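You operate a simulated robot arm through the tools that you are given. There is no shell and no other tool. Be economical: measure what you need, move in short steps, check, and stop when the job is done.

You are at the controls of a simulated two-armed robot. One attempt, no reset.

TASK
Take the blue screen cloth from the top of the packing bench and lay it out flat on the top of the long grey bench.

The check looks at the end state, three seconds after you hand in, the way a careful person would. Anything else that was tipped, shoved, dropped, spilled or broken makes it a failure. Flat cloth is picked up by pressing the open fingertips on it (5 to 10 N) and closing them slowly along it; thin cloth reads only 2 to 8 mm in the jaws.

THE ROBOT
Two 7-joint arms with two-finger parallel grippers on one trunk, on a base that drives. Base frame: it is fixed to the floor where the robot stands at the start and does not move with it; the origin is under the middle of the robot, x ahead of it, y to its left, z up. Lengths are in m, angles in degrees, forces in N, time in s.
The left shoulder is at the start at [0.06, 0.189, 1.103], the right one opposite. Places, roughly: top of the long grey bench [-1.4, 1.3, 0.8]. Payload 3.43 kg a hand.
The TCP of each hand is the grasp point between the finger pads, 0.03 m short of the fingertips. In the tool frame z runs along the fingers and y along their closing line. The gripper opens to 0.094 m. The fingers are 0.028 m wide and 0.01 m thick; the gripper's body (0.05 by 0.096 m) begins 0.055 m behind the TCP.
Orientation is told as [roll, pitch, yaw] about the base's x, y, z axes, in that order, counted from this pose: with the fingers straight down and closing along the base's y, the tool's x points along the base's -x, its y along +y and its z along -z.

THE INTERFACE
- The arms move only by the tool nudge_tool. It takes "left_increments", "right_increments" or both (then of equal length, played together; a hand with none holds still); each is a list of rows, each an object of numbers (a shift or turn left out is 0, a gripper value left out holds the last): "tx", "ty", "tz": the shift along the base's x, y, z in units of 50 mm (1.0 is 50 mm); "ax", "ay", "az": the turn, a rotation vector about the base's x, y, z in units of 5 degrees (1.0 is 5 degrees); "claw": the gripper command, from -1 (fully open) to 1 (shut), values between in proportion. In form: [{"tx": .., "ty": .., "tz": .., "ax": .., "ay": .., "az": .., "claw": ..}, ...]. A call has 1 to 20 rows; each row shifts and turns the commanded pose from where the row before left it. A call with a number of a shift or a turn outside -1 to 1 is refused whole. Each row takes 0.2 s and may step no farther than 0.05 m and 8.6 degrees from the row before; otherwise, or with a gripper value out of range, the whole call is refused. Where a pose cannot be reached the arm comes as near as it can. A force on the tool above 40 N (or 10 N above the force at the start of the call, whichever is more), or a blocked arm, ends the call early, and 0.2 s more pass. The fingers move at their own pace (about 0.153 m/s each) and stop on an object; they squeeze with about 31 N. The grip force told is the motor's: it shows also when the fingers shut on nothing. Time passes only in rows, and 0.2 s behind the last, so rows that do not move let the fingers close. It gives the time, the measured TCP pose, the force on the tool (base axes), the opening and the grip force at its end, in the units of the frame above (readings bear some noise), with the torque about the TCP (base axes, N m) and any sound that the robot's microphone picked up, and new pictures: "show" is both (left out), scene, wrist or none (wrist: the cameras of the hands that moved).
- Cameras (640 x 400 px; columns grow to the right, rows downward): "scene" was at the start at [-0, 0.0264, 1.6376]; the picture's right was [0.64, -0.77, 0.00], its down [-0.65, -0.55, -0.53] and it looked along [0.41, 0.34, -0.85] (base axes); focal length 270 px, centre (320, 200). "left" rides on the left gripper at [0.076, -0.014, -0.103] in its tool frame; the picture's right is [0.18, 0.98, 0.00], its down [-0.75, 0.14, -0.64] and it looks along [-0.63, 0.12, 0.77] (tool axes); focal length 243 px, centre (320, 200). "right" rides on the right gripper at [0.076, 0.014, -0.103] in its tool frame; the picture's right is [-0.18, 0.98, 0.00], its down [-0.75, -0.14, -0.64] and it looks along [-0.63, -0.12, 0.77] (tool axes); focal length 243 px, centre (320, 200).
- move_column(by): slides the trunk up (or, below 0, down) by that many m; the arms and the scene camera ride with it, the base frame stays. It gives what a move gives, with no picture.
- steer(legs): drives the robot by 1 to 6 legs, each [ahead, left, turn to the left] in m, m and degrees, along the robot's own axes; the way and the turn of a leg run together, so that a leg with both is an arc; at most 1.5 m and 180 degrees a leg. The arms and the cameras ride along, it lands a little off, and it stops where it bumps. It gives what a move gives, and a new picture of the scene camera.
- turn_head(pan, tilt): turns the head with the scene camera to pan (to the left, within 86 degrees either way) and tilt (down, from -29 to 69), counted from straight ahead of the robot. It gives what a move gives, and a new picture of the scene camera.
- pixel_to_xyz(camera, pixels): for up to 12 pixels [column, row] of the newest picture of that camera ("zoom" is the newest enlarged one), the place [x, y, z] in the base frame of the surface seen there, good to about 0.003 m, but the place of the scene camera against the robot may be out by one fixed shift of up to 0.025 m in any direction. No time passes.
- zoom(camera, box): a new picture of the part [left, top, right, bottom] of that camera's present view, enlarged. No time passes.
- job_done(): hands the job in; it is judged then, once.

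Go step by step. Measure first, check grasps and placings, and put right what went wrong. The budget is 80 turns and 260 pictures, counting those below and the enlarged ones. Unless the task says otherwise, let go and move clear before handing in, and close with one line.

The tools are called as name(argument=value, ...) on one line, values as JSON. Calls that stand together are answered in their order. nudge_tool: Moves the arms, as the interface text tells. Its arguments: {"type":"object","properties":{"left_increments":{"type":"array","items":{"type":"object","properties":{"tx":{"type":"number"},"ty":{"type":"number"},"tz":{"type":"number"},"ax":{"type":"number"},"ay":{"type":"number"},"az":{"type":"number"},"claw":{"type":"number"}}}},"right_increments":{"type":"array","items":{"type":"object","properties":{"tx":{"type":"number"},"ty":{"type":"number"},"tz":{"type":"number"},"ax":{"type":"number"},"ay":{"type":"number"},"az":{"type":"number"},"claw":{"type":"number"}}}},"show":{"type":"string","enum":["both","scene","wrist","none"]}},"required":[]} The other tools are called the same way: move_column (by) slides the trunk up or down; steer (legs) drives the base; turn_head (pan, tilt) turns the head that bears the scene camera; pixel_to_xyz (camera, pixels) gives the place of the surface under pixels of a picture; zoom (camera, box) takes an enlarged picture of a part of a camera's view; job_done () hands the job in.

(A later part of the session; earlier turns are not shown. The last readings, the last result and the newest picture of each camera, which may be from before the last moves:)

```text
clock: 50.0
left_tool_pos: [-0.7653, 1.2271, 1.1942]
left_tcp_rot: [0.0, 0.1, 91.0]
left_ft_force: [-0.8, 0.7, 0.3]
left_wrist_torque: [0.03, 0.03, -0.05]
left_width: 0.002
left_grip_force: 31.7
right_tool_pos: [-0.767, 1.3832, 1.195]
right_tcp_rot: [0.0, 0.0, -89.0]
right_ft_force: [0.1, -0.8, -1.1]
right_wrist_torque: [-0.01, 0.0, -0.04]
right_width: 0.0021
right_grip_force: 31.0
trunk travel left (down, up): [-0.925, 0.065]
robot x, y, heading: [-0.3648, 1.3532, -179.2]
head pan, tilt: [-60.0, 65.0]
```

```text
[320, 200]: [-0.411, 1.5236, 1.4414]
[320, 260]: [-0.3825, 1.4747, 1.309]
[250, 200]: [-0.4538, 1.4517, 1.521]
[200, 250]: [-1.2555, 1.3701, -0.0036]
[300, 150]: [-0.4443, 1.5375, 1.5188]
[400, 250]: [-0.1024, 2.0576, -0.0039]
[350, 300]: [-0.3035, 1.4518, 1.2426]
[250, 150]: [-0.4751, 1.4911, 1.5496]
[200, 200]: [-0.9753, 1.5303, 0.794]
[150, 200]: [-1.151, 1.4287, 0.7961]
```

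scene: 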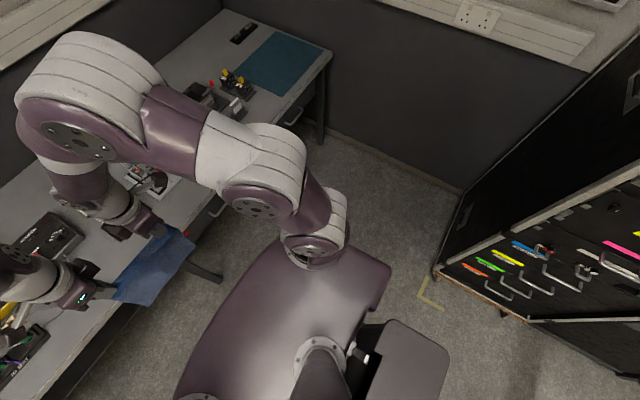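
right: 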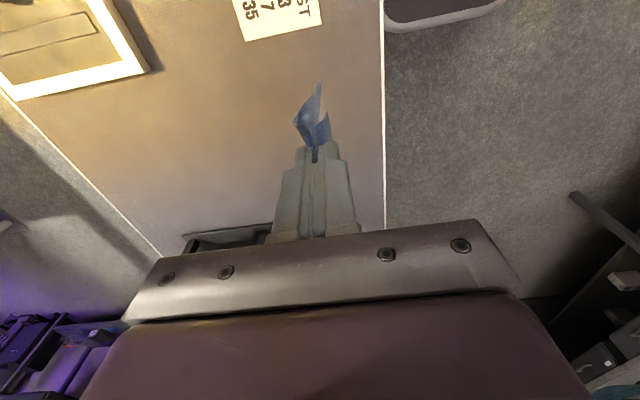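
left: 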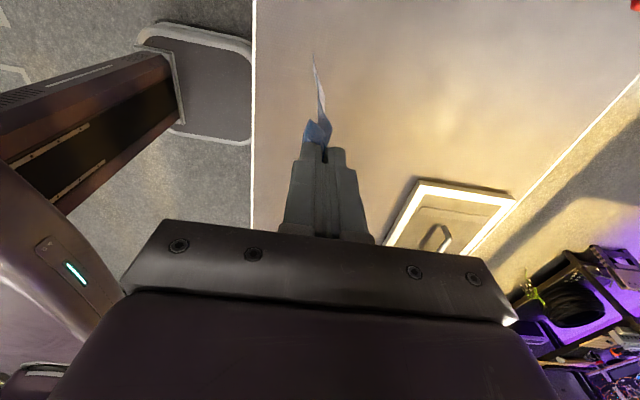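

The right arm reaches only ~0.25 m sideways, so there's room. I'll raise the trunk 0.06, go slightly nearer the bench (clear of the rack), then slide right to y≈2.22.

move_column(by=0.06)

steer(legs=[[0.12, 0, -0.8], [0, -0.87, 0]])

turn_head(pan=-8, tilt=50)

```text
clock: 51.0
left_tool_pos: [-0.7662, 1.2278, 1.2529]
left_tcp_rot: [0.0, 0.0, 91.0]
left_ft_force: [-0.4, 0.7, -0.5]
left_wrist_torque: [0.02, -0.02, 0.0]
left_width: 0.0018
left_grip_force: 31.1
right_tool_pos: [-0.7677, 1.3836, 1.2538]
right_tcp_rot: [-0.1, -0.1, -89.0]
right_ft_force: [-0.2, -0.2, 0.5]
right_wrist_torque: [-0.03, -0.01, -0.03]
right_width: 0.002
right_grip_force: 31.0
trunk travel left (down, up): [-0.985, 0.005]
robot x, y, heading: [-0.3655, 1.3485, -178.9]
head pan, tilt: [-60.0, 65.0]
```

```text
clock: 56.4
left_tool_pos: [-0.8939, 2.0917, 1.2542]
left_tcp_rot: [-0.1, 0.0, 91.4]
left_ft_force: [-0.7, 1.8, 0.2]
left_wrist_torque: [0.02, 0.01, -0.04]
left_width: 0.0019
left_grip_force: 31.2
right_tool_pos: [-0.8977, 2.2488, 1.2543]
right_tcp_rot: [0.0, 0.1, -88.7]
right_ft_force: [-0.1, -1.1, 0.0]
right_wrist_torque: [-0.01, 0.02, -0.05]
right_width: 0.0022
right_grip_force: 30.9
trunk travel left (down, up): [-0.985, 0.005]
robot x, y, heading: [-0.496, 2.2205, -178.7]
head pan, tilt: [-60.0, 65.0]
```

scene: 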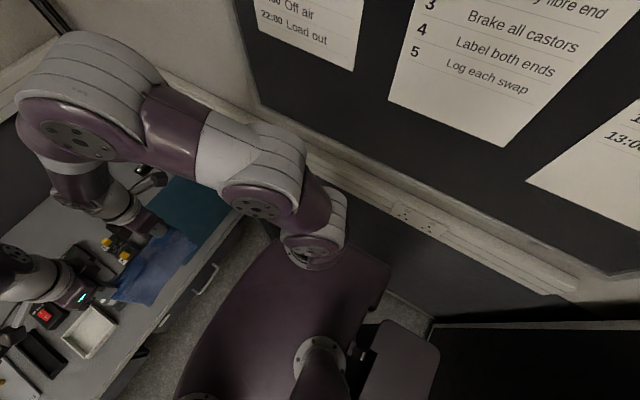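

```text
clock: 57.6
left_tool_pos: [-0.8939, 2.0939, 1.2539]
left_tcp_rot: [0.0, -0.1, 91.3]
left_ft_force: [0.1, 1.7, -1.0]
left_wrist_torque: [0.0, -0.03, -0.03]
left_width: 0.002
left_grip_force: 31.0
right_tool_pos: [-0.8971, 2.249, 1.2534]
right_tcp_rot: [0.0, 0.0, -88.6]
right_ft_force: [0.5, -1.1, -0.3]
right_wrist_torque: [-0.03, 0.0, -0.01]
right_width: 0.002
right_grip_force: 30.8
trunk travel left (down, up): [-0.985, 0.005]
robot x, y, heading: [-0.4968, 2.2201, -178.7]
head pan, tilt: [-8.0, 50.0]
```

scene: 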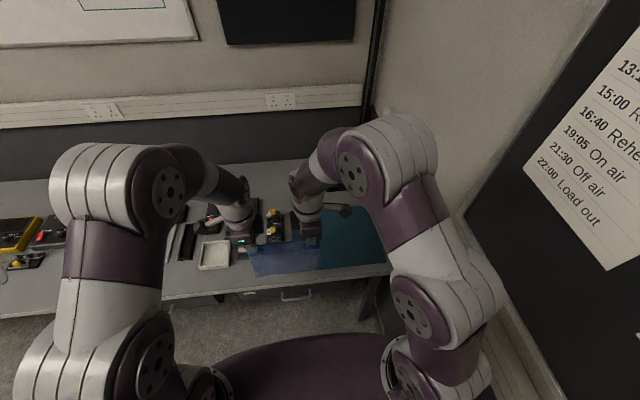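

Now in front of the mat. I'll creep 0.16 m ahead (squaring the heading), then move the hands 0.11 m to +y, high above everything.

steer(legs=[[0.16, 0, -1.3]])

nudge_tool(left_increments=[{"ty": 0.36}, {"ty": 0.36}, {"ty": 0.36}, {"ty": 0.36}, {"ty": 0.36}, {"ty": 0.36}, {}, {}], right_increments=[{"ty": 0.36}, {"ty": 0.36}, {"ty": 0.36}, {"ty": 0.36}, {"ty": 0.36}, {"ty": 0.36}, {}, {}])

```text
clock: 59.0
left_tool_pos: [-1.0528, 2.1003, 1.2563]
left_tcp_rot: [0.0, 0.0, 90.1]
left_ft_force: [0.3, 1.4, -0.1]
left_wrist_torque: [0.03, 0.01, -0.05]
left_width: 0.0019
left_grip_force: 31.4
right_tool_pos: [-1.0539, 2.2575, 1.2555]
right_tcp_rot: [-0.2, -0.1, -90.0]
right_ft_force: [-0.2, -2.2, 0.0]
right_wrist_torque: [-0.02, 0.01, -0.01]
right_width: 0.002
right_grip_force: 30.9
trunk travel left (down, up): [-0.985, 0.005]
robot x, y, heading: [-0.653, 2.2159, -179.8]
head pan, tilt: [-8.0, 50.0]
```

scene: 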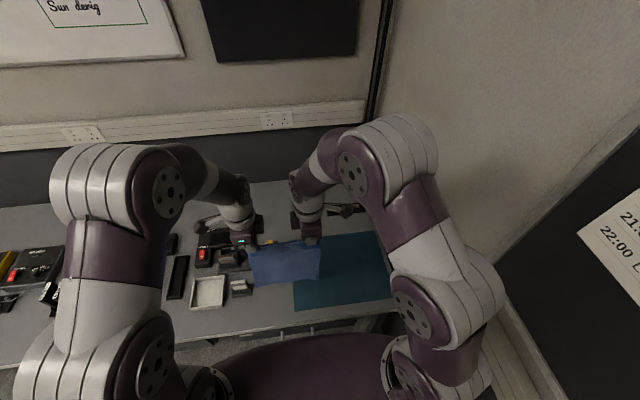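

```text
clock: 60.8
left_tool_pos: [-1.0546, 2.2085, 1.2545]
left_tcp_rot: [0.0, 0.0, 89.9]
left_ft_force: [0.4, 1.3, -0.4]
left_wrist_torque: [0.01, 0.03, 0.01]
left_width: 0.0019
left_grip_force: 30.8
right_tool_pos: [-1.0565, 2.3651, 1.2546]
right_tcp_rot: [0.0, 0.0, -90.0]
right_ft_force: [-0.4, -0.4, -0.7]
right_wrist_torque: [0.0, 0.01, -0.01]
right_width: 0.002
right_grip_force: 30.6
trunk travel left (down, up): [-0.985, 0.005]
robot x, y, heading: [-0.653, 2.2171, -179.9]
head pan, tilt: [-8.0, 50.0]
```

scene: 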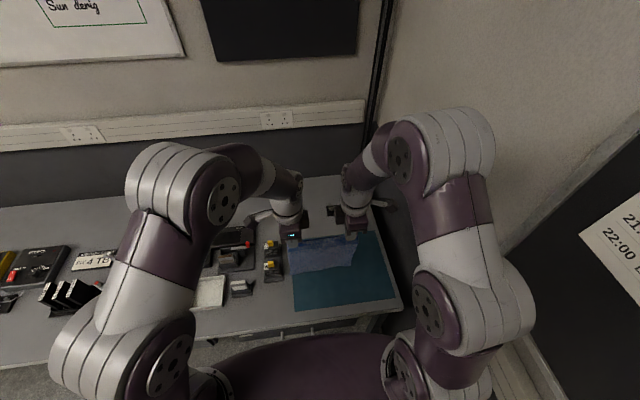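
right: 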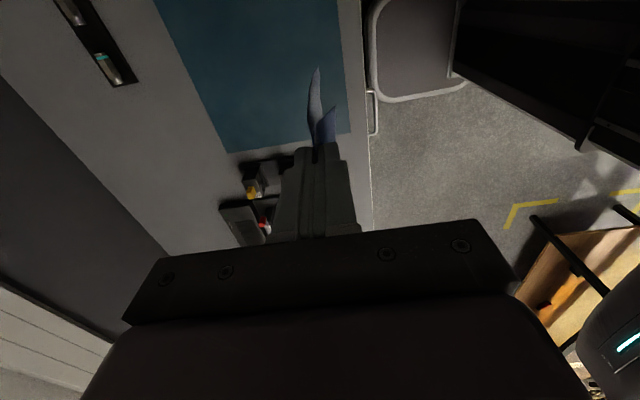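
left: 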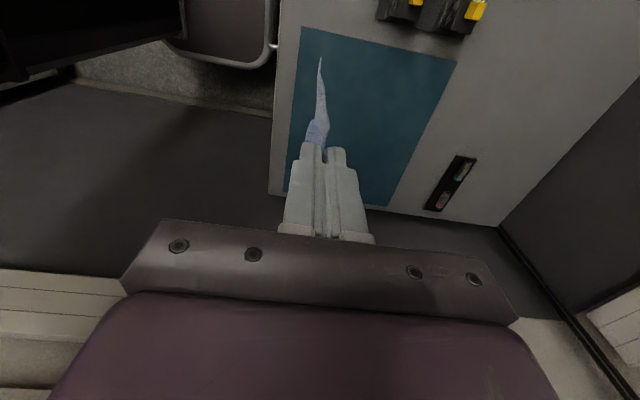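

Hands are over the mat. I'll measure the mat and nearby gear with the wrist cameras.

pixel_to_xyz(camera="left", pixels=[[303, 30], [453, 60], [390, 20], [425, 30], [470, 30], [290, 180], [390, 200], [318, 65], [276, 190]])

pixel_to_xyz(camera="right", pixels=[[232, 150], [347, 132], [252, 168], [275, 165], [317, 75], [362, 160], [295, 152]])

zoom(camera="scene", box=[200, 180, 440, 330])

```text
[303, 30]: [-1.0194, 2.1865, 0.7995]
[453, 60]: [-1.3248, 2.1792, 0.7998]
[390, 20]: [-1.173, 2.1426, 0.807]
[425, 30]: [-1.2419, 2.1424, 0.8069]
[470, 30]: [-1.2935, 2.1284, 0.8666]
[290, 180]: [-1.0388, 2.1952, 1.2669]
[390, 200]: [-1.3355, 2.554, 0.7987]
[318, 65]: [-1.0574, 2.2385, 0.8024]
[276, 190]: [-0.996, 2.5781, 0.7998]
```

```text
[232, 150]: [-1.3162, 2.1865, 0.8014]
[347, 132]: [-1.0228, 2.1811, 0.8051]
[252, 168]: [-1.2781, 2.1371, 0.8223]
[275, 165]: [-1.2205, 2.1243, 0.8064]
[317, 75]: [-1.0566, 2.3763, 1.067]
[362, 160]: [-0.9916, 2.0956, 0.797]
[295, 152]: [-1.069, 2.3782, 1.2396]
```

```text
2.67 times, centred on (320, 255) of scene
```

zoom: 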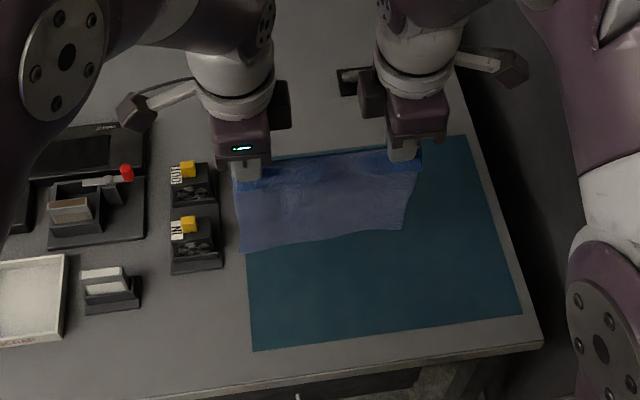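

Accurate now: mat y 2.185–2.555, x -1.02 to -1.32, z 0.80, gear edge at y 2.143. I'll shift the robot 5 cm right and 3 cm ahead so the cloth lands in the mat's middle.

steer(legs=[[0.03, -0.05, 0]])

nudge_tool(left_increments=[{"tx": -0.3, "ty": 0.3, "tz": -0.2, "ay": 0.5}, {"tx": -0.4, "tz": -0.2, "ay": 0.5}, {"tx": -0.4, "tz": -0.2, "ay": 0.5}, {"tx": -0.4, "tz": -0.2, "ay": 0.5}, {"tx": -0.4, "tz": -0.2, "ay": 0.5}, {"tx": -0.4, "tz": -0.2, "ay": 0.5}, {"tx": -0.4, "tz": -0.2, "ay": 0.5}, {"tx": -0.4, "tz": -0.2, "ay": 0.5}, {}, {}], right_increments=[{"tx": -0.3, "ty": 0.3, "tz": -0.2, "ay": 0.5}, {"tx": -0.4, "tz": -0.2, "ay": 0.5}, {"tx": -0.4, "tz": -0.2, "ay": 0.5}, {"tx": -0.4, "tz": -0.2, "ay": 0.5}, {"tx": -0.4, "tz": -0.2, "ay": 0.5}, {"tx": -0.4, "tz": -0.2, "ay": 0.5}, {"tx": -0.4, "tz": -0.2, "ay": 0.5}, {"tx": -0.4, "tz": -0.2, "ay": 0.5}, {}, {}])

```text
clock: 61.8
left_tool_pos: [-1.0795, 2.2508, 1.2568]
left_tcp_rot: [0.1, -0.4, 90.0]
left_ft_force: [0.4, 0.6, -0.1]
left_wrist_torque: [0.12, 0.02, -0.04]
left_width: 0.0019
left_grip_force: 30.8
right_tool_pos: [-1.0812, 2.4064, 1.2565]
right_tcp_rot: [-0.1, 0.4, -89.9]
right_ft_force: [1.2, -2.5, 0.8]
right_wrist_torque: [0.02, 0.03, -0.02]
right_width: 0.0022
right_grip_force: 30.8
trunk travel left (down, up): [-0.985, 0.005]
robot x, y, heading: [-0.6859, 2.2642, -180.2]
head pan, tilt: [-8.0, 50.0]
```

scene: 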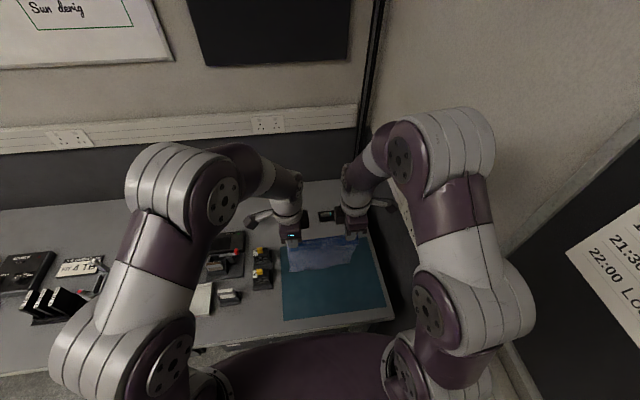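

```text
clock: 64.0
left_tool_pos: [-1.2413, 2.2736, 1.1738]
left_tcp_rot: [20.0, 0.0, 90.1]
left_ft_force: [-0.2, 1.9, -0.2]
left_wrist_torque: [-0.02, 0.0, -0.02]
left_width: 0.002
left_grip_force: 30.8
right_tool_pos: [-1.2397, 2.4299, 1.1752]
right_tcp_rot: [-20.0, 0.0, -89.9]
right_ft_force: [0.8, -0.8, 0.8]
right_wrist_torque: [0.01, -0.01, 0.01]
right_width: 0.002
right_grip_force: 30.8
trunk travel left (down, up): [-0.985, 0.005]
robot x, y, heading: [-0.6855, 2.2676, -179.7]
head pan, tilt: [-8.0, 50.0]
```

scene: 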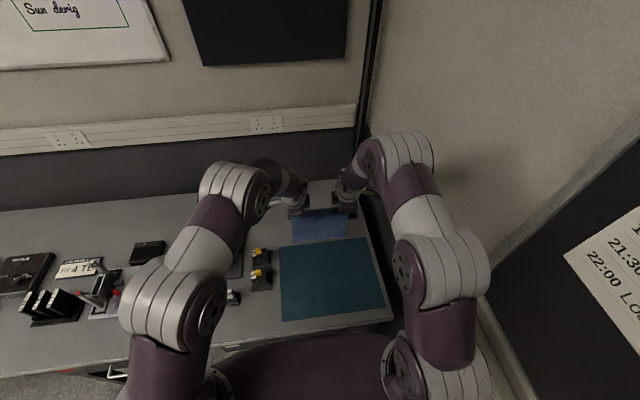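
right: 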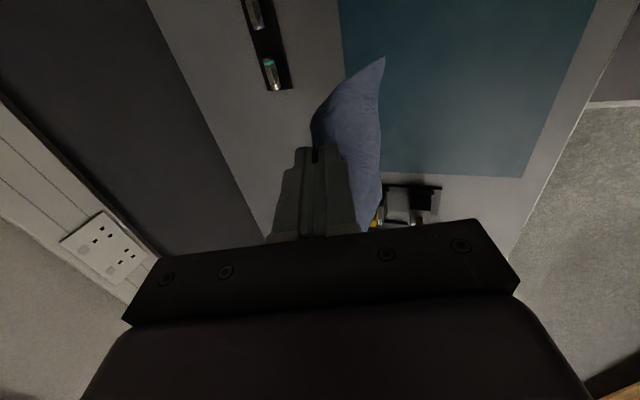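
left: 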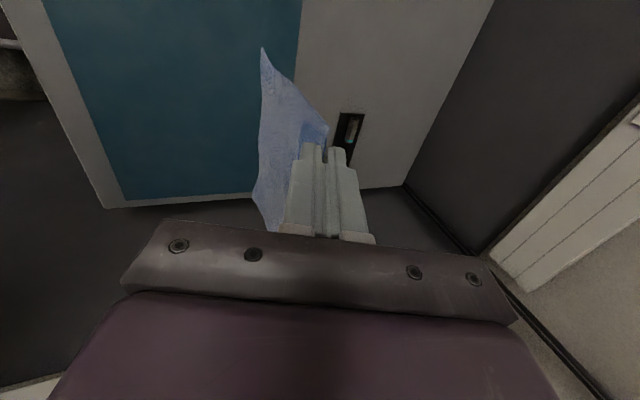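

Reach is fine. I'll check where the cloth's bottom edge hangs.

pixel_to_xyz(camera="left", pixels=[[264, 55], [257, 190], [325, 125], [285, 90]])

pixel_to_xyz(camera="right", pixels=[[380, 62], [376, 190], [318, 120], [350, 110]])

zoom(camera="scene", box=[240, 160, 400, 270])

```text
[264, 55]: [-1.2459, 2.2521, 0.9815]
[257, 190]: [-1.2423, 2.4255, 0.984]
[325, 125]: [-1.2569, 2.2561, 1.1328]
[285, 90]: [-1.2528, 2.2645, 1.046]
```

```text
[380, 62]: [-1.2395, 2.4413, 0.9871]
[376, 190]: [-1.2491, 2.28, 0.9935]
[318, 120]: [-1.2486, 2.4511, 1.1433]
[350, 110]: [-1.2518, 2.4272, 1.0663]
```

```text
3.64 times, centred on (320, 215) of scene
```

zoom: 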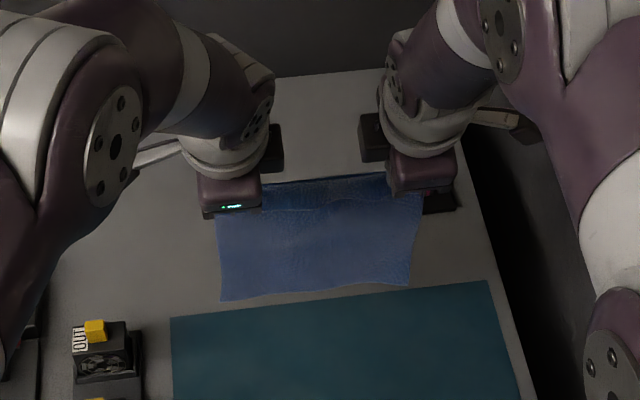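

Cloth hangs straight, bottom edge at x≈-1.245, z≈0.983. I'll move 3 cm farther and lower until the bottom edge is just over the mat.

nudge_tool(left_increments=[{"tx": -0.2, "tz": -0.3}, {"tx": -0.2, "tz": -0.5}, {"tx": -0.2, "tz": -0.5}, {"tz": -0.5}, {"tz": -0.5}, {"tz": -0.5}, {"tz": -0.4}, {"tz": -0.2}, {}, {}, {}], right_increments=[{"tx": -0.2, "tz": -0.3}, {"tx": -0.2, "tz": -0.5}, {"tx": -0.2, "tz": -0.5}, {"tz": -0.5}, {"tz": -0.5}, {"tz": -0.5}, {"tz": -0.4}, {"tz": -0.2}, {}, {}, {}])

```text
clock: 66.4
left_tool_pos: [-1.2715, 2.2736, 1.0047]
left_tcp_rot: [20.0, -0.1, 90.2]
left_ft_force: [-0.2, 1.5, 0.4]
left_wrist_torque: [0.03, 0.0, 0.01]
left_width: 0.002
left_grip_force: 30.8
right_tool_pos: [-1.2713, 2.4302, 1.0048]
right_tcp_rot: [-20.0, 0.0, -89.8]
right_ft_force: [0.1, -1.2, 0.5]
right_wrist_torque: [-0.06, 0.0, -0.01]
right_width: 0.0018
right_grip_force: 31.1
trunk travel left (down, up): [-0.985, 0.005]
robot x, y, heading: [-0.6873, 2.2657, -180.0]
head pan, tilt: [-8.0, 50.0]
```

scene: 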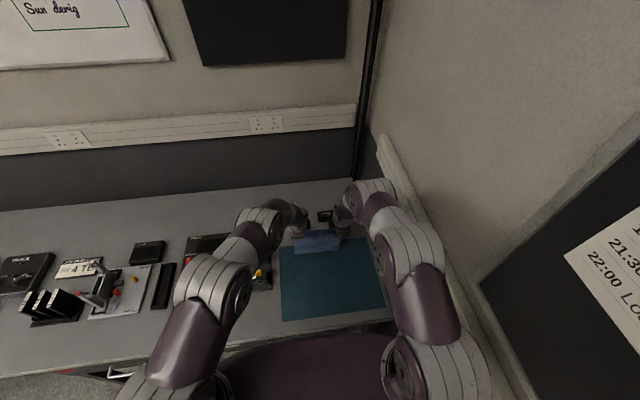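
right: 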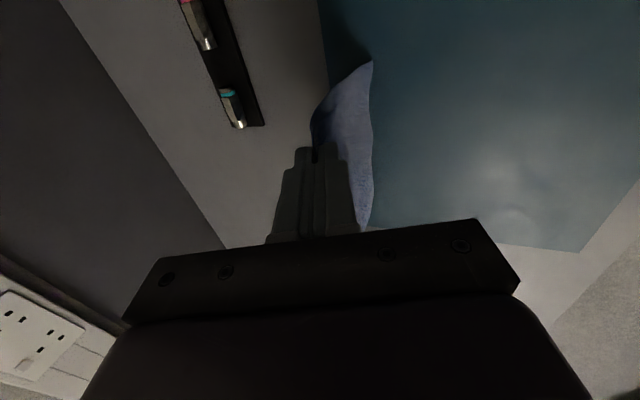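
left: 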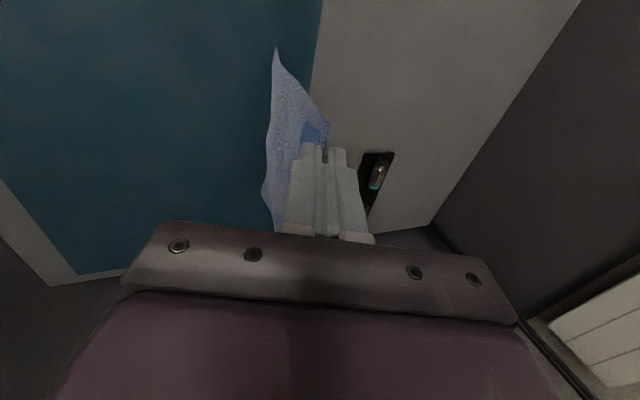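

Bottom edge is just above the mat (≈0.81). I'll touch it down and begin the laying arc, back toward me and down, untilting as I go; half of it first.

nudge_tool(left_increments=[{"tz": -0.2}, {"tz": -0.2}, {"tx": 0.39, "tz": -0.02, "ay": -0.286}, {"tx": 0.39, "tz": -0.02, "ay": -0.286}, {"tx": 0.39, "tz": -0.15, "ay": -0.286}, {"tx": 0.39, "tz": -0.15, "ay": -0.286}, {"tx": 0.34, "tz": -0.26, "ay": -0.286}, {"tx": 0.34, "tz": -0.26, "ay": -0.286}, {}, {}], right_increments=[{"tz": -0.2}, {"tz": -0.2}, {"tx": 0.39, "tz": -0.02, "ay": -0.286}, {"tx": 0.39, "tz": -0.02, "ay": -0.286}, {"tx": 0.39, "tz": -0.15, "ay": -0.286}, {"tx": 0.39, "tz": -0.15, "ay": -0.286}, {"tx": 0.34, "tz": -0.26, "ay": -0.286}, {"tx": 0.34, "tz": -0.26, "ay": -0.286}, {}, {}])

zoom(camera="scene", box=[240, 170, 420, 330])

```text
clock: 68.6
left_tool_pos: [-1.1586, 2.2732, 0.9405]
left_tcp_rot: [11.4, -0.1, 90.1]
left_ft_force: [0.0, 0.8, 0.6]
left_wrist_torque: [0.01, 0.02, -0.01]
left_width: 0.0019
left_grip_force: 30.8
right_tool_pos: [-1.1597, 2.4292, 0.9408]
right_tcp_rot: [-11.4, 0.1, -90.0]
right_ft_force: [-0.3, -0.9, 0.2]
right_wrist_torque: [0.01, -0.01, 0.0]
right_width: 0.002
right_grip_force: 30.7
trunk travel left (down, up): [-0.985, 0.005]
robot x, y, heading: [-0.6861, 2.2659, -179.9]
head pan, tilt: [-8.0, 50.0]
```

scene: 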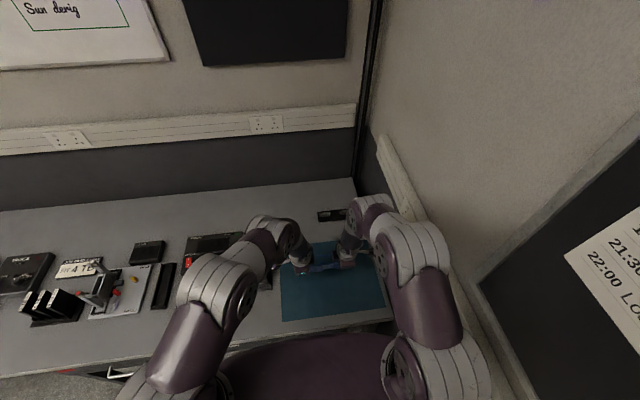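
right: 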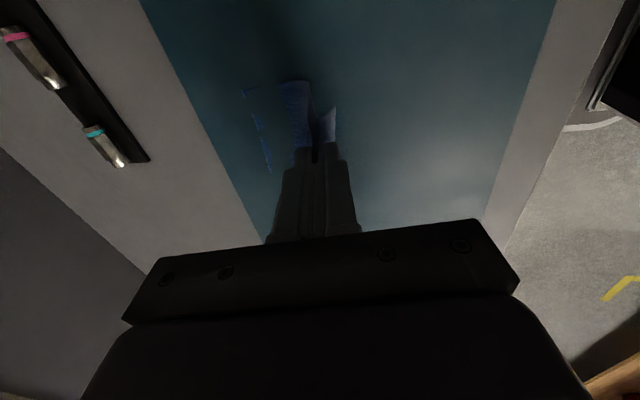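
left: 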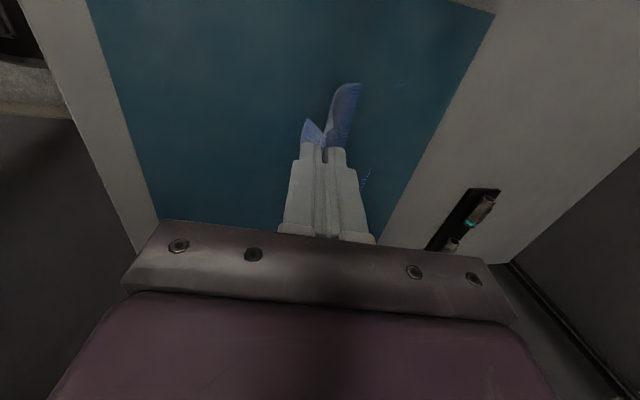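

```text
2.50 times, centred on (330, 250) of scene
```

zoom: 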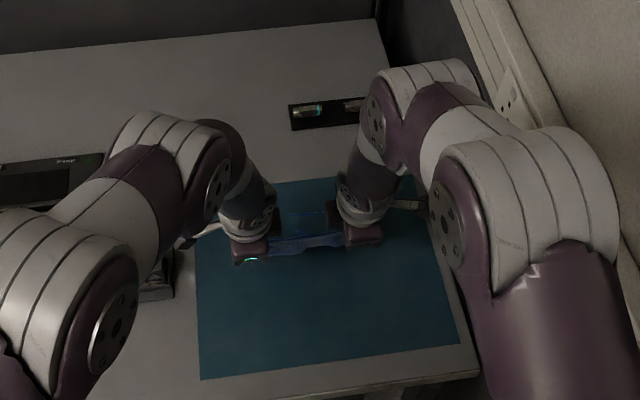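

The far edge lies down around (250,95)–(270,170) in the right view and only raised cloth shows above the mat's surface. I'll measure it, then finish the arc.

pixel_to_xyz(camera="right", pixels=[[246, 92], [268, 165], [290, 95], [303, 120], [333, 115]])

nudge_tool(left_increments=[{"tx": 0.235, "tz": -0.31, "ay": -0.286}, {"tx": 0.235, "tz": -0.31, "ay": -0.286}, {"tx": 0.135, "tz": -0.32, "ay": -0.286}, {"tx": 0.135, "tz": -0.32, "ay": -0.286}, {"tx": 0.065, "tz": -0.29, "ay": -0.286}, {"tx": 0.065, "tz": -0.29, "ay": -0.286}, {"tx": 0.025, "tz": -0.13, "ay": -0.286}, {"tx": 0.025, "tz": -0.12, "ay": -0.284}, {}, {}], right_increments=[{"tx": 0.235, "tz": -0.31, "ay": -0.286}, {"tx": 0.235, "tz": -0.31, "ay": -0.286}, {"tx": 0.135, "tz": -0.32, "ay": -0.286}, {"tx": 0.135, "tz": -0.32, "ay": -0.286}, {"tx": 0.065, "tz": -0.29, "ay": -0.286}, {"tx": 0.065, "tz": -0.29, "ay": -0.286}, {"tx": 0.025, "tz": -0.13, "ay": -0.286}, {"tx": 0.025, "tz": -0.12, "ay": -0.284}, {}, {}])

zoom(camera="scene", box=[240, 170, 420, 330])

```text
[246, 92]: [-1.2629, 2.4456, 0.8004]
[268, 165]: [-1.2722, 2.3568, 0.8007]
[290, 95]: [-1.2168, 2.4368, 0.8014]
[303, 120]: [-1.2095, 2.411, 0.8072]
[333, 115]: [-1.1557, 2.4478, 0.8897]
```

```text
clock: 70.8
left_tool_pos: [-1.1122, 2.2734, 0.8368]
left_tcp_rot: [0.0, -0.1, 90.1]
left_ft_force: [-0.6, 0.7, -0.1]
left_wrist_torque: [0.02, 0.0, 0.01]
left_width: 0.0018
left_grip_force: 31.7
right_tool_pos: [-1.1105, 2.4301, 0.8357]
right_tcp_rot: [-0.1, 0.1, -89.9]
right_ft_force: [0.4, -0.3, 2.0]
right_wrist_torque: [-0.02, 0.04, 0.01]
right_width: 0.0019
right_grip_force: 30.6
trunk travel left (down, up): [-0.985, 0.005]
robot x, y, heading: [-0.6841, 2.2656, -180.1]
head pan, tilt: [-8.0, 50.0]
```

scene: 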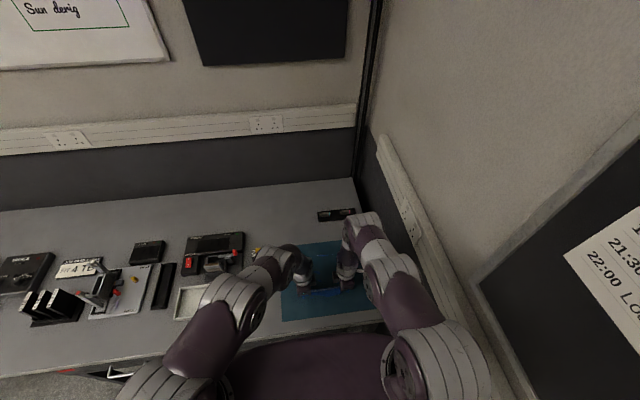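
right: 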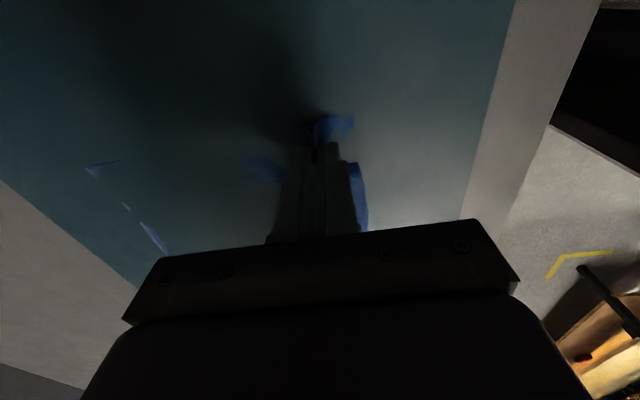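
left: 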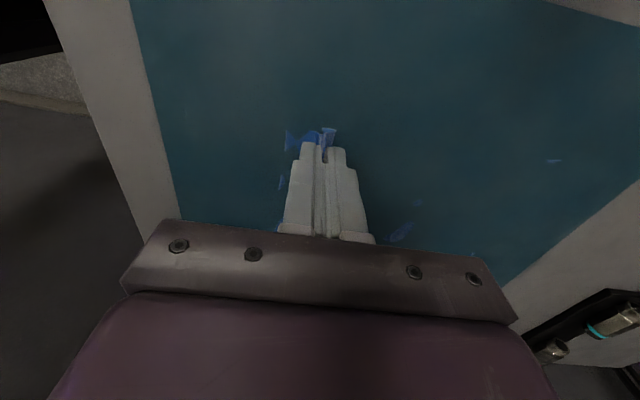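

```text
2.50 times, centred on (330, 250) of scene
```

zoom: 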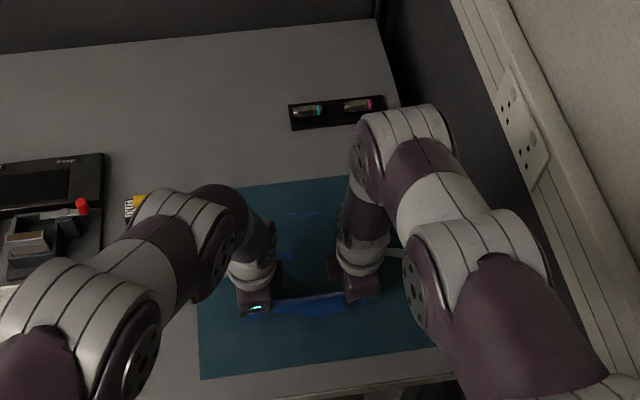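

Cloth is down, with far edge near x≈-1.27 and small visible ripples. I'll pull back 1 cm to tauten, lower to light contact, and open slowly to spread the folds.

nudge_tool(left_increments=[{"tx": 0.12}, {"tx": 0.1}, {"tz": -0.06}, {"tz": -0.03}, {}, {}], right_increments=[{"tx": 0.12}, {"tx": 0.1}, {"tz": -0.06}, {"tz": -0.02}, {}, {}], show="wrist")

```text
clock: 72.2
left_tool_pos: [-1.101, 2.2742, 0.8329]
left_tcp_rot: [0.0, 0.0, 90.1]
left_ft_force: [0.2, 0.9, 0.1]
left_wrist_torque: [0.02, 0.03, 0.0]
left_width: 0.002
left_grip_force: 30.7
right_tool_pos: [-1.1016, 2.4292, 0.8323]
right_tcp_rot: [0.0, -0.1, -89.9]
right_ft_force: [-0.2, -1.7, 0.1]
right_wrist_torque: [-0.04, 0.06, -0.02]
right_width: 0.002
right_grip_force: 30.3
trunk travel left (down, up): [-0.985, 0.005]
robot x, y, heading: [-0.6826, 2.2706, -180.1]
head pan, tilt: [-8.0, 50.0]
```

right: 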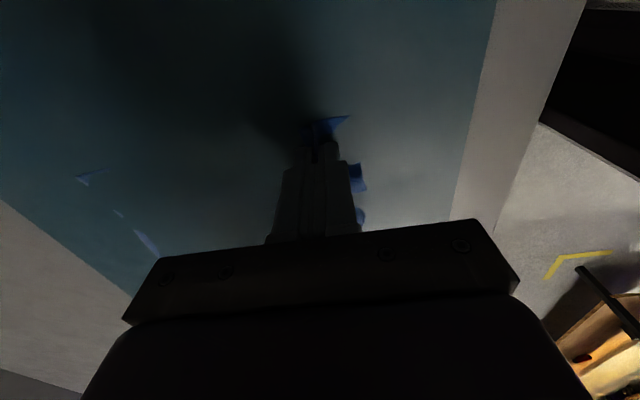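
left: 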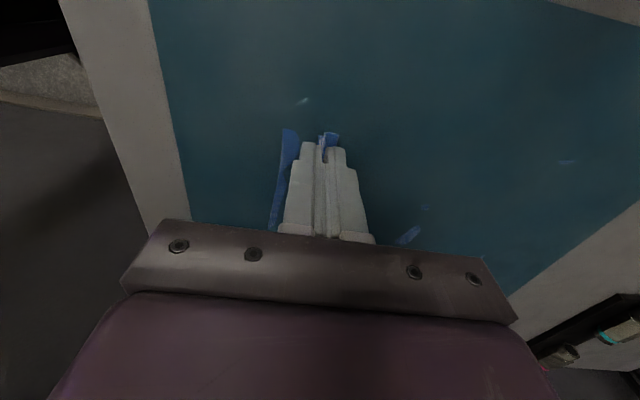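

Ripples have gone; only the bits by the fingers are raised. Lower to light contact.

nudge_tool(left_increments=[{"tz": -0.04}, {"tz": -0.03}, {}, {}], right_increments=[{"tz": -0.03}, {"tz": -0.03}, {}, {}], show="none")

```text
clock: 73.2
left_tool_pos: [-1.1012, 2.2729, 0.8309]
left_tcp_rot: [0.2, 0.0, 90.0]
left_ft_force: [1.5, -0.1, 20.9]
left_wrist_torque: [-0.14, 0.1, 0.01]
left_width: 0.002
left_grip_force: 31.1
right_tool_pos: [-1.101, 2.4287, 0.8317]
right_tcp_rot: [-0.3, 0.0, -89.9]
right_ft_force: [-3.1, 0.7, 13.1]
right_wrist_torque: [0.03, 0.12, 0.05]
right_width: 0.0021
right_grip_force: 30.5
trunk travel left (down, up): [-0.985, 0.005]
robot x, y, heading: [-0.6835, 2.2667, -179.8]
head pan, tilt: [-8.0, 50.0]
```

Contact at 21 N and 13 N; I'll ease to a light press and open slowly to 4 cm, so the fingertips spread the fold.

nudge_tool(left_increments=[{"tz": 0.03}, {}, {"claw": 0.94}, {"claw": 0.88}, {"claw": 0.82}, {"claw": 0.76}, {"claw": 0.7}, {"claw": 0.64}, {"claw": 0.58}, {"claw": 0.52}, {"claw": 0.46}, {"claw": 0.4}, {"claw": 0.34}, {"claw": 0.28}, {"claw": 0.22}, {"claw": 0.15}, {}], right_increments=[{"tz": 0.018}, {}, {"claw": 0.94}, {"claw": 0.88}, {"claw": 0.82}, {"claw": 0.76}, {"claw": 0.7}, {"claw": 0.64}, {"claw": 0.58}, {"claw": 0.52}, {"claw": 0.46}, {"claw": 0.4}, {"claw": 0.34}, {"claw": 0.28}, {"claw": 0.22}, {"claw": 0.15}, {}], show="wrist")

```text
clock: 76.8
left_tool_pos: [-1.1016, 2.2727, 0.8302]
left_tcp_rot: [0.1, 0.0, 90.1]
left_ft_force: [0.6, 0.1, 0.9]
left_wrist_torque: [0.03, 0.03, -0.02]
left_width: 0.0397
left_grip_force: 0.0
right_tool_pos: [-1.1003, 2.4291, 0.8315]
right_tcp_rot: [-0.1, 0.0, -90.0]
right_ft_force: [2.5, 0.4, 13.1]
right_wrist_torque: [0.07, 0.19, 0.0]
right_width: 0.0383
right_grip_force: 0.1
trunk travel left (down, up): [-0.985, 0.005]
robot x, y, heading: [-0.6852, 2.2654, -179.9]
head pan, tilt: [-8.0, 50.0]
```

right: 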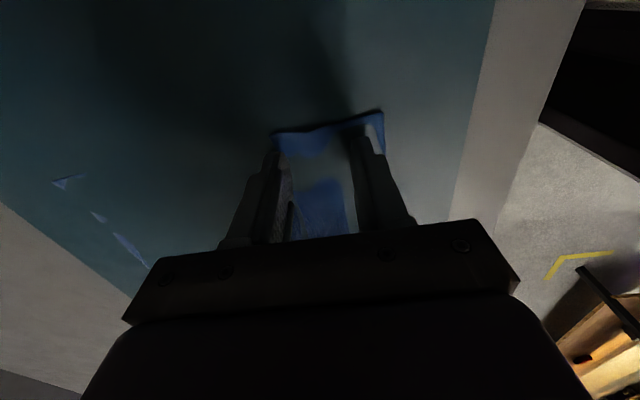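
left: 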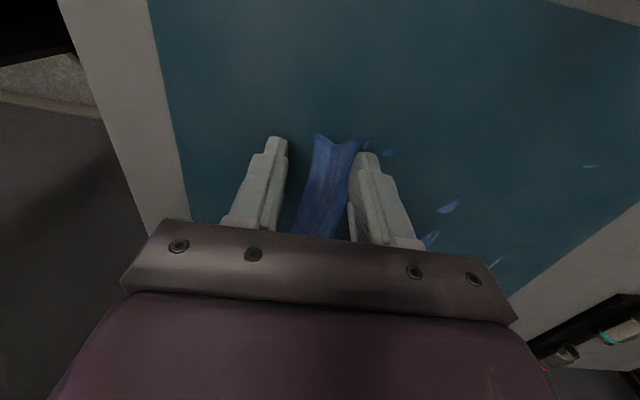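

Released. I'll lift both hands straight up 12 cm to see the cloth.

nudge_tool(left_increments=[{"tz": 0.1}, {"tz": 0.2}, {"tz": 0.5}, {"tz": 0.5}, {"tz": 0.5}, {"tz": 0.6}, {}, {}], right_increments=[{"tz": 0.1}, {"tz": 0.2}, {"tz": 0.5}, {"tz": 0.5}, {"tz": 0.5}, {"tz": 0.6}, {}, {}])

zoom(camera="scene", box=[260, 210, 420, 330])

```text
clock: 78.6
left_tool_pos: [-1.1024, 2.2725, 0.9492]
left_tcp_rot: [0.0, 0.0, 90.2]
left_ft_force: [0.0, 0.2, -0.1]
left_wrist_torque: [0.0, -0.01, 0.02]
left_width: 0.0402
left_grip_force: 0.2
right_tool_pos: [-1.1034, 2.4297, 0.9513]
right_tcp_rot: [0.0, 0.0, -90.0]
right_ft_force: [0.5, -0.6, -0.1]
right_wrist_torque: [0.0, 0.02, 0.05]
right_width: 0.04
right_grip_force: 0.0
trunk travel left (down, up): [-0.985, 0.005]
robot x, y, heading: [-0.6839, 2.2659, -180.1]
head pan, tilt: [-8.0, 50.0]
```

scene: 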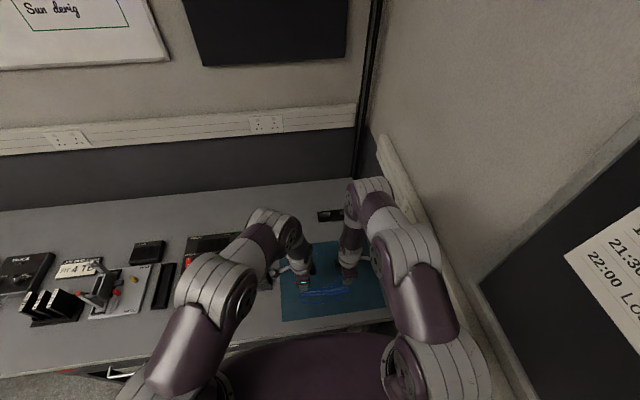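
right: 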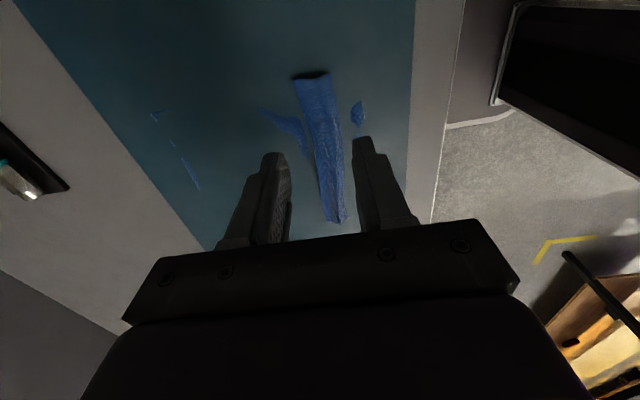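
left: 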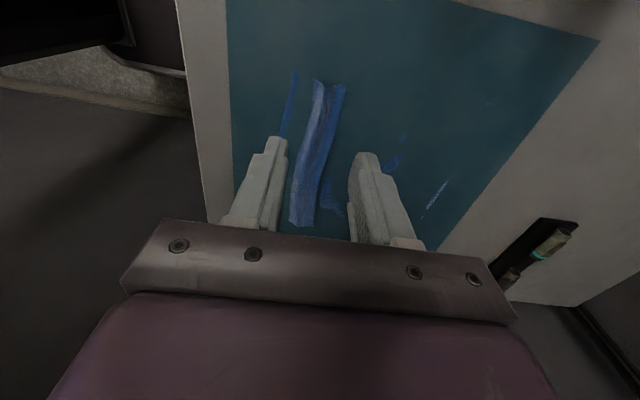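

```text
3.33 times, centred on (340, 270) of scene
```

zoom: 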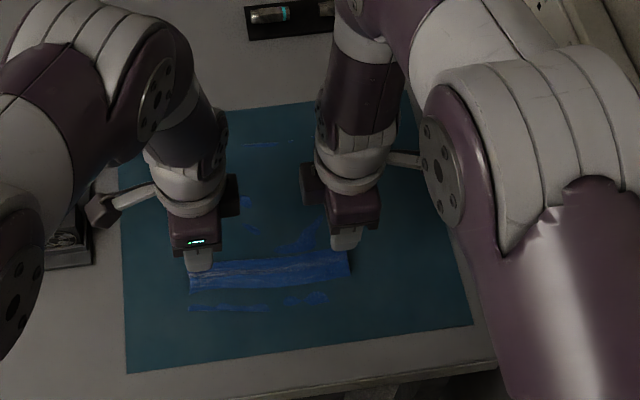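

A fold ridge across the cloth remains at about (320,150) right / (320,150) left. I'll measure its height and the cloth's edges.

pixel_to_xyz(camera="right", pixels=[[310, 78], [315, 110], [325, 150], [332, 190], [336, 215], [358, 112], [278, 117], [155, 115], [195, 180], [300, 130]])

pixel_to_xyz(camera="left", pixels=[[318, 90], [316, 120], [308, 160], [302, 210], [338, 95], [291, 95], [285, 130], [330, 205], [390, 160], [435, 190]])

zoom(camera="right", box=[120, 40, 440, 240])

```text
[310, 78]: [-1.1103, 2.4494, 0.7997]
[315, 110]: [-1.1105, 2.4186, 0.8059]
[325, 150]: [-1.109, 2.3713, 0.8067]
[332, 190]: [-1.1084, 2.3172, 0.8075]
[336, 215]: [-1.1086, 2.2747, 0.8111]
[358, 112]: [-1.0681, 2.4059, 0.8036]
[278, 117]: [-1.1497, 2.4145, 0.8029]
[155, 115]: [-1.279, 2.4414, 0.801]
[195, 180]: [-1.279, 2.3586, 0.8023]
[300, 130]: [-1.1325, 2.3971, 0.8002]
```

```text
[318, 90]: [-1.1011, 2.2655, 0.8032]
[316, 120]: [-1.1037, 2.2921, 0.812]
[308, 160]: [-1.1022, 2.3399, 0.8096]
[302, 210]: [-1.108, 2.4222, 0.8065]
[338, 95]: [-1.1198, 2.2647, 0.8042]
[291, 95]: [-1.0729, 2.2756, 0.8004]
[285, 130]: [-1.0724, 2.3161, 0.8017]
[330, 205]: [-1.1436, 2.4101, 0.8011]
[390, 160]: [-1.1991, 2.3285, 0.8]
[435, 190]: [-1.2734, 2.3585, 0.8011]
```

```text
2.00 times, centred on (280, 140) of right
```

zoom: 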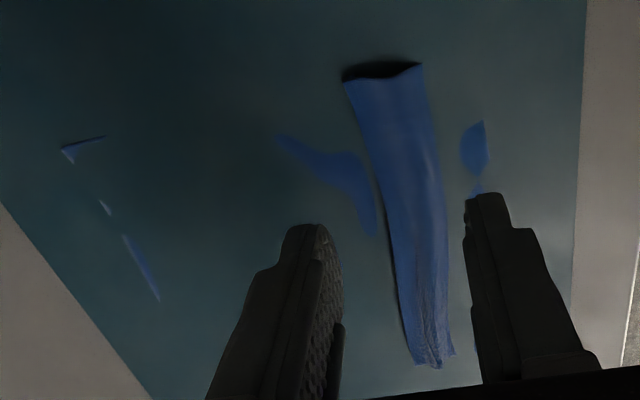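

The ridge is ~8–12 mm high at x≈-1.106, with 3 cm of flap beyond. I'll straddle it with both hands, press lightly and open the fingers to spread it flat.

nudge_tool(left_increments=[{"tx": -0.07, "tz": -0.7}, {"tz": -0.7}, {"tz": -0.6}, {"tz": -0.3}, {"tz": -0.1}, {}, {}, {}], right_increments=[{"tx": -0.06, "tz": -0.7}, {"tz": -0.7}, {"tz": -0.6}, {"tz": -0.3}, {"tz": -0.1}, {}, {}, {}], show="wrist")

```text
clock: 80.4
left_tool_pos: [-1.1052, 2.273, 0.8317]
left_tcp_rot: [0.0, 0.0, 90.1]
left_ft_force: [-1.9, -0.5, 16.1]
left_wrist_torque: [-0.03, 0.27, 0.01]
left_width: 0.0406
left_grip_force: 0.6
right_tool_pos: [-1.1057, 2.4308, 0.8326]
right_tcp_rot: [0.0, 0.0, -89.9]
right_ft_force: [0.3, -0.6, 0.9]
right_wrist_torque: [0.01, -0.01, -0.02]
right_width: 0.0397
right_grip_force: 0.0
trunk travel left (down, up): [-0.985, 0.005]
robot x, y, heading: [-0.6893, 2.2661, -180.0]
head pan, tilt: [-8.0, 50.0]
```

right: 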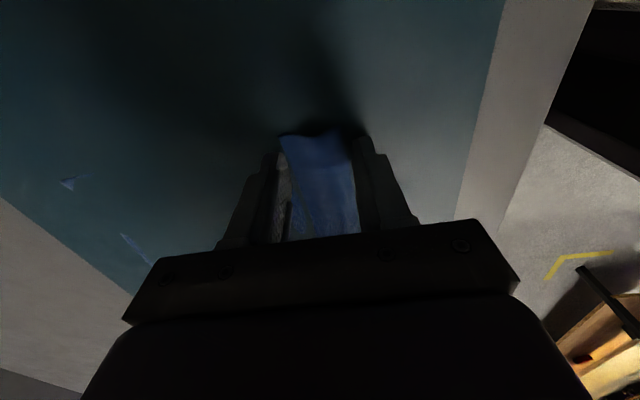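
left: 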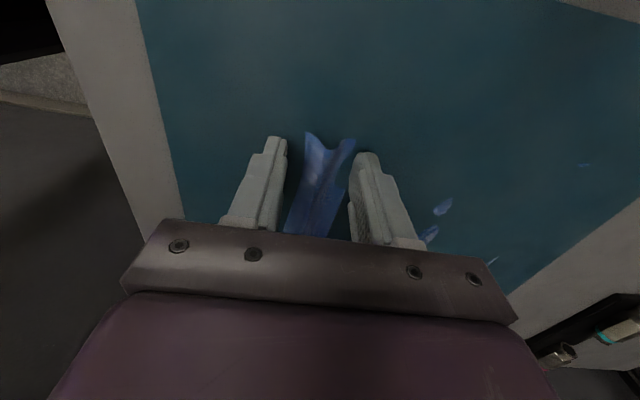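

Both straddle the ridge; left presses 16 N, right barely touches. I'll adjust right down 1.5 mm and left up slightly, then spread to ~6 cm.

nudge_tool(left_increments=[{"tz": 0.006}, {}, {}, {"claw": 0.12}, {"claw": 0.08}, {"claw": 0.04}, {"claw": 0.0}, {"claw": -0.04}, {"claw": -0.08}, {"claw": -0.12}, {"claw": -0.16}, {"claw": -0.2}, {"claw": -0.24}, {"claw": -0.28}, {}], right_increments=[{"tz": -0.034}, {}, {}, {"claw": 0.12}, {"claw": 0.08}, {"claw": 0.04}, {"claw": 0.0}, {"claw": -0.04}, {"claw": -0.08}, {"claw": -0.12}, {"claw": -0.16}, {"claw": -0.2}, {"claw": -0.24}, {"claw": -0.28}, {}], show="wrist")

```text
clock: 83.6
left_tool_pos: [-1.1022, 2.2727, 0.8325]
left_tcp_rot: [0.0, 0.0, 90.0]
left_ft_force: [-0.3, -0.9, 0.3]
left_wrist_torque: [0.0, 0.04, -0.01]
left_width: 0.0601
left_grip_force: 0.1
right_tool_pos: [-1.1037, 2.429, 0.8323]
right_tcp_rot: [-0.2, 0.1, -90.0]
right_ft_force: [-0.4, -0.3, 36.0]
right_wrist_torque: [0.28, -0.21, 0.02]
right_width: 0.0508
right_grip_force: 0.1
trunk travel left (down, up): [-0.985, 0.005]
robot x, y, heading: [-0.6846, 2.2669, -180.0]
head pan, tilt: [-8.0, 50.0]
```

right: 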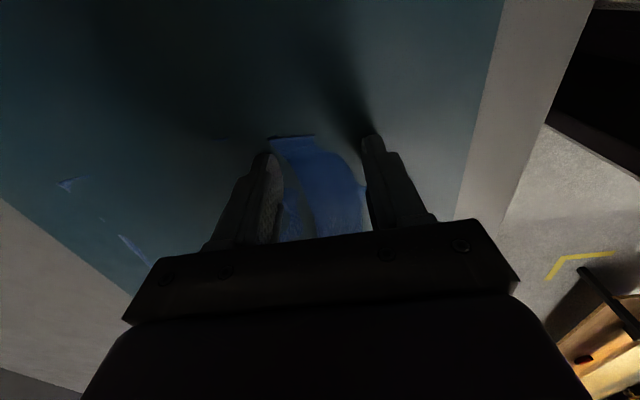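
left: 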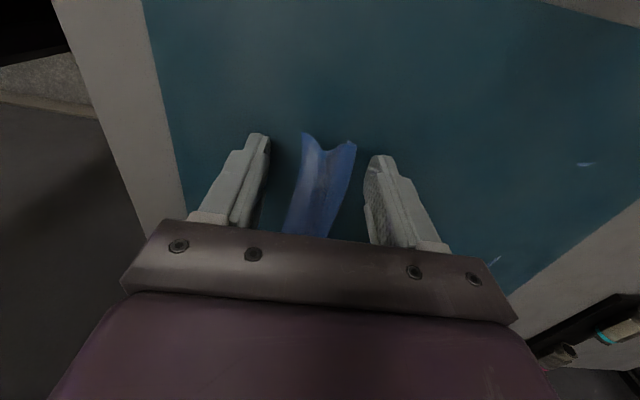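

Force wandered (left lost contact, right 36 N). Lift and look at the result.

nudge_tool(left_increments=[{"tz": 0.2}, {"tz": 0.5}, {"tz": 0.6}, {"tz": 0.6}, {"tz": 0.6}, {}, {}], right_increments=[{"tz": 0.2}, {"tz": 0.5}, {"tz": 0.6}, {"tz": 0.6}, {"tz": 0.6}, {}, {}], show="wrist")

zoom(camera="scene", box=[260, 210, 420, 330])

```text
clock: 85.2
left_tool_pos: [-1.1042, 2.2748, 0.9559]
left_tcp_rot: [-0.1, 0.1, 90.1]
left_ft_force: [0.5, -0.2, 0.2]
left_wrist_torque: [0.03, 0.02, -0.02]
left_width: 0.0601
left_grip_force: 0.1
right_tool_pos: [-1.1052, 2.4278, 0.9542]
right_tcp_rot: [0.0, 0.0, -90.0]
right_ft_force: [-0.3, 0.0, -0.8]
right_wrist_torque: [0.01, -0.02, -0.01]
right_width: 0.0602
right_grip_force: 0.1
trunk travel left (down, up): [-0.985, 0.005]
robot x, y, heading: [-0.6809, 2.266, -179.8]
head pan, tilt: [-8.0, 50.0]
```

right: 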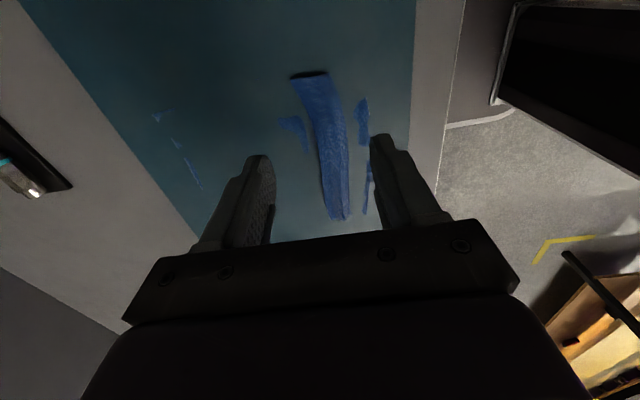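
left: 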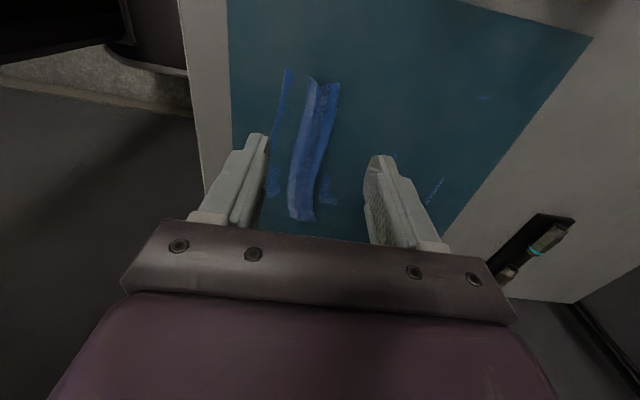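

```text
3.33 times, centred on (340, 270) of scene
```

zoom: 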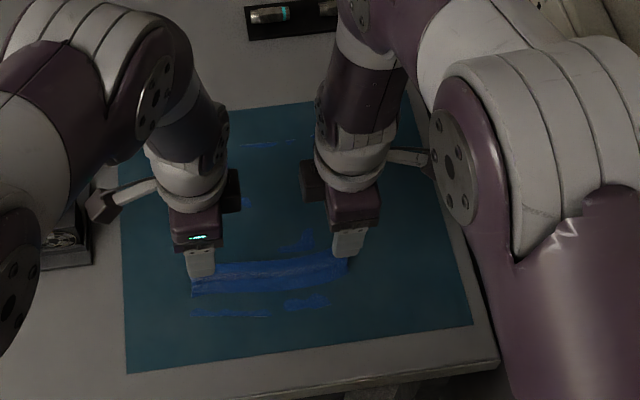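

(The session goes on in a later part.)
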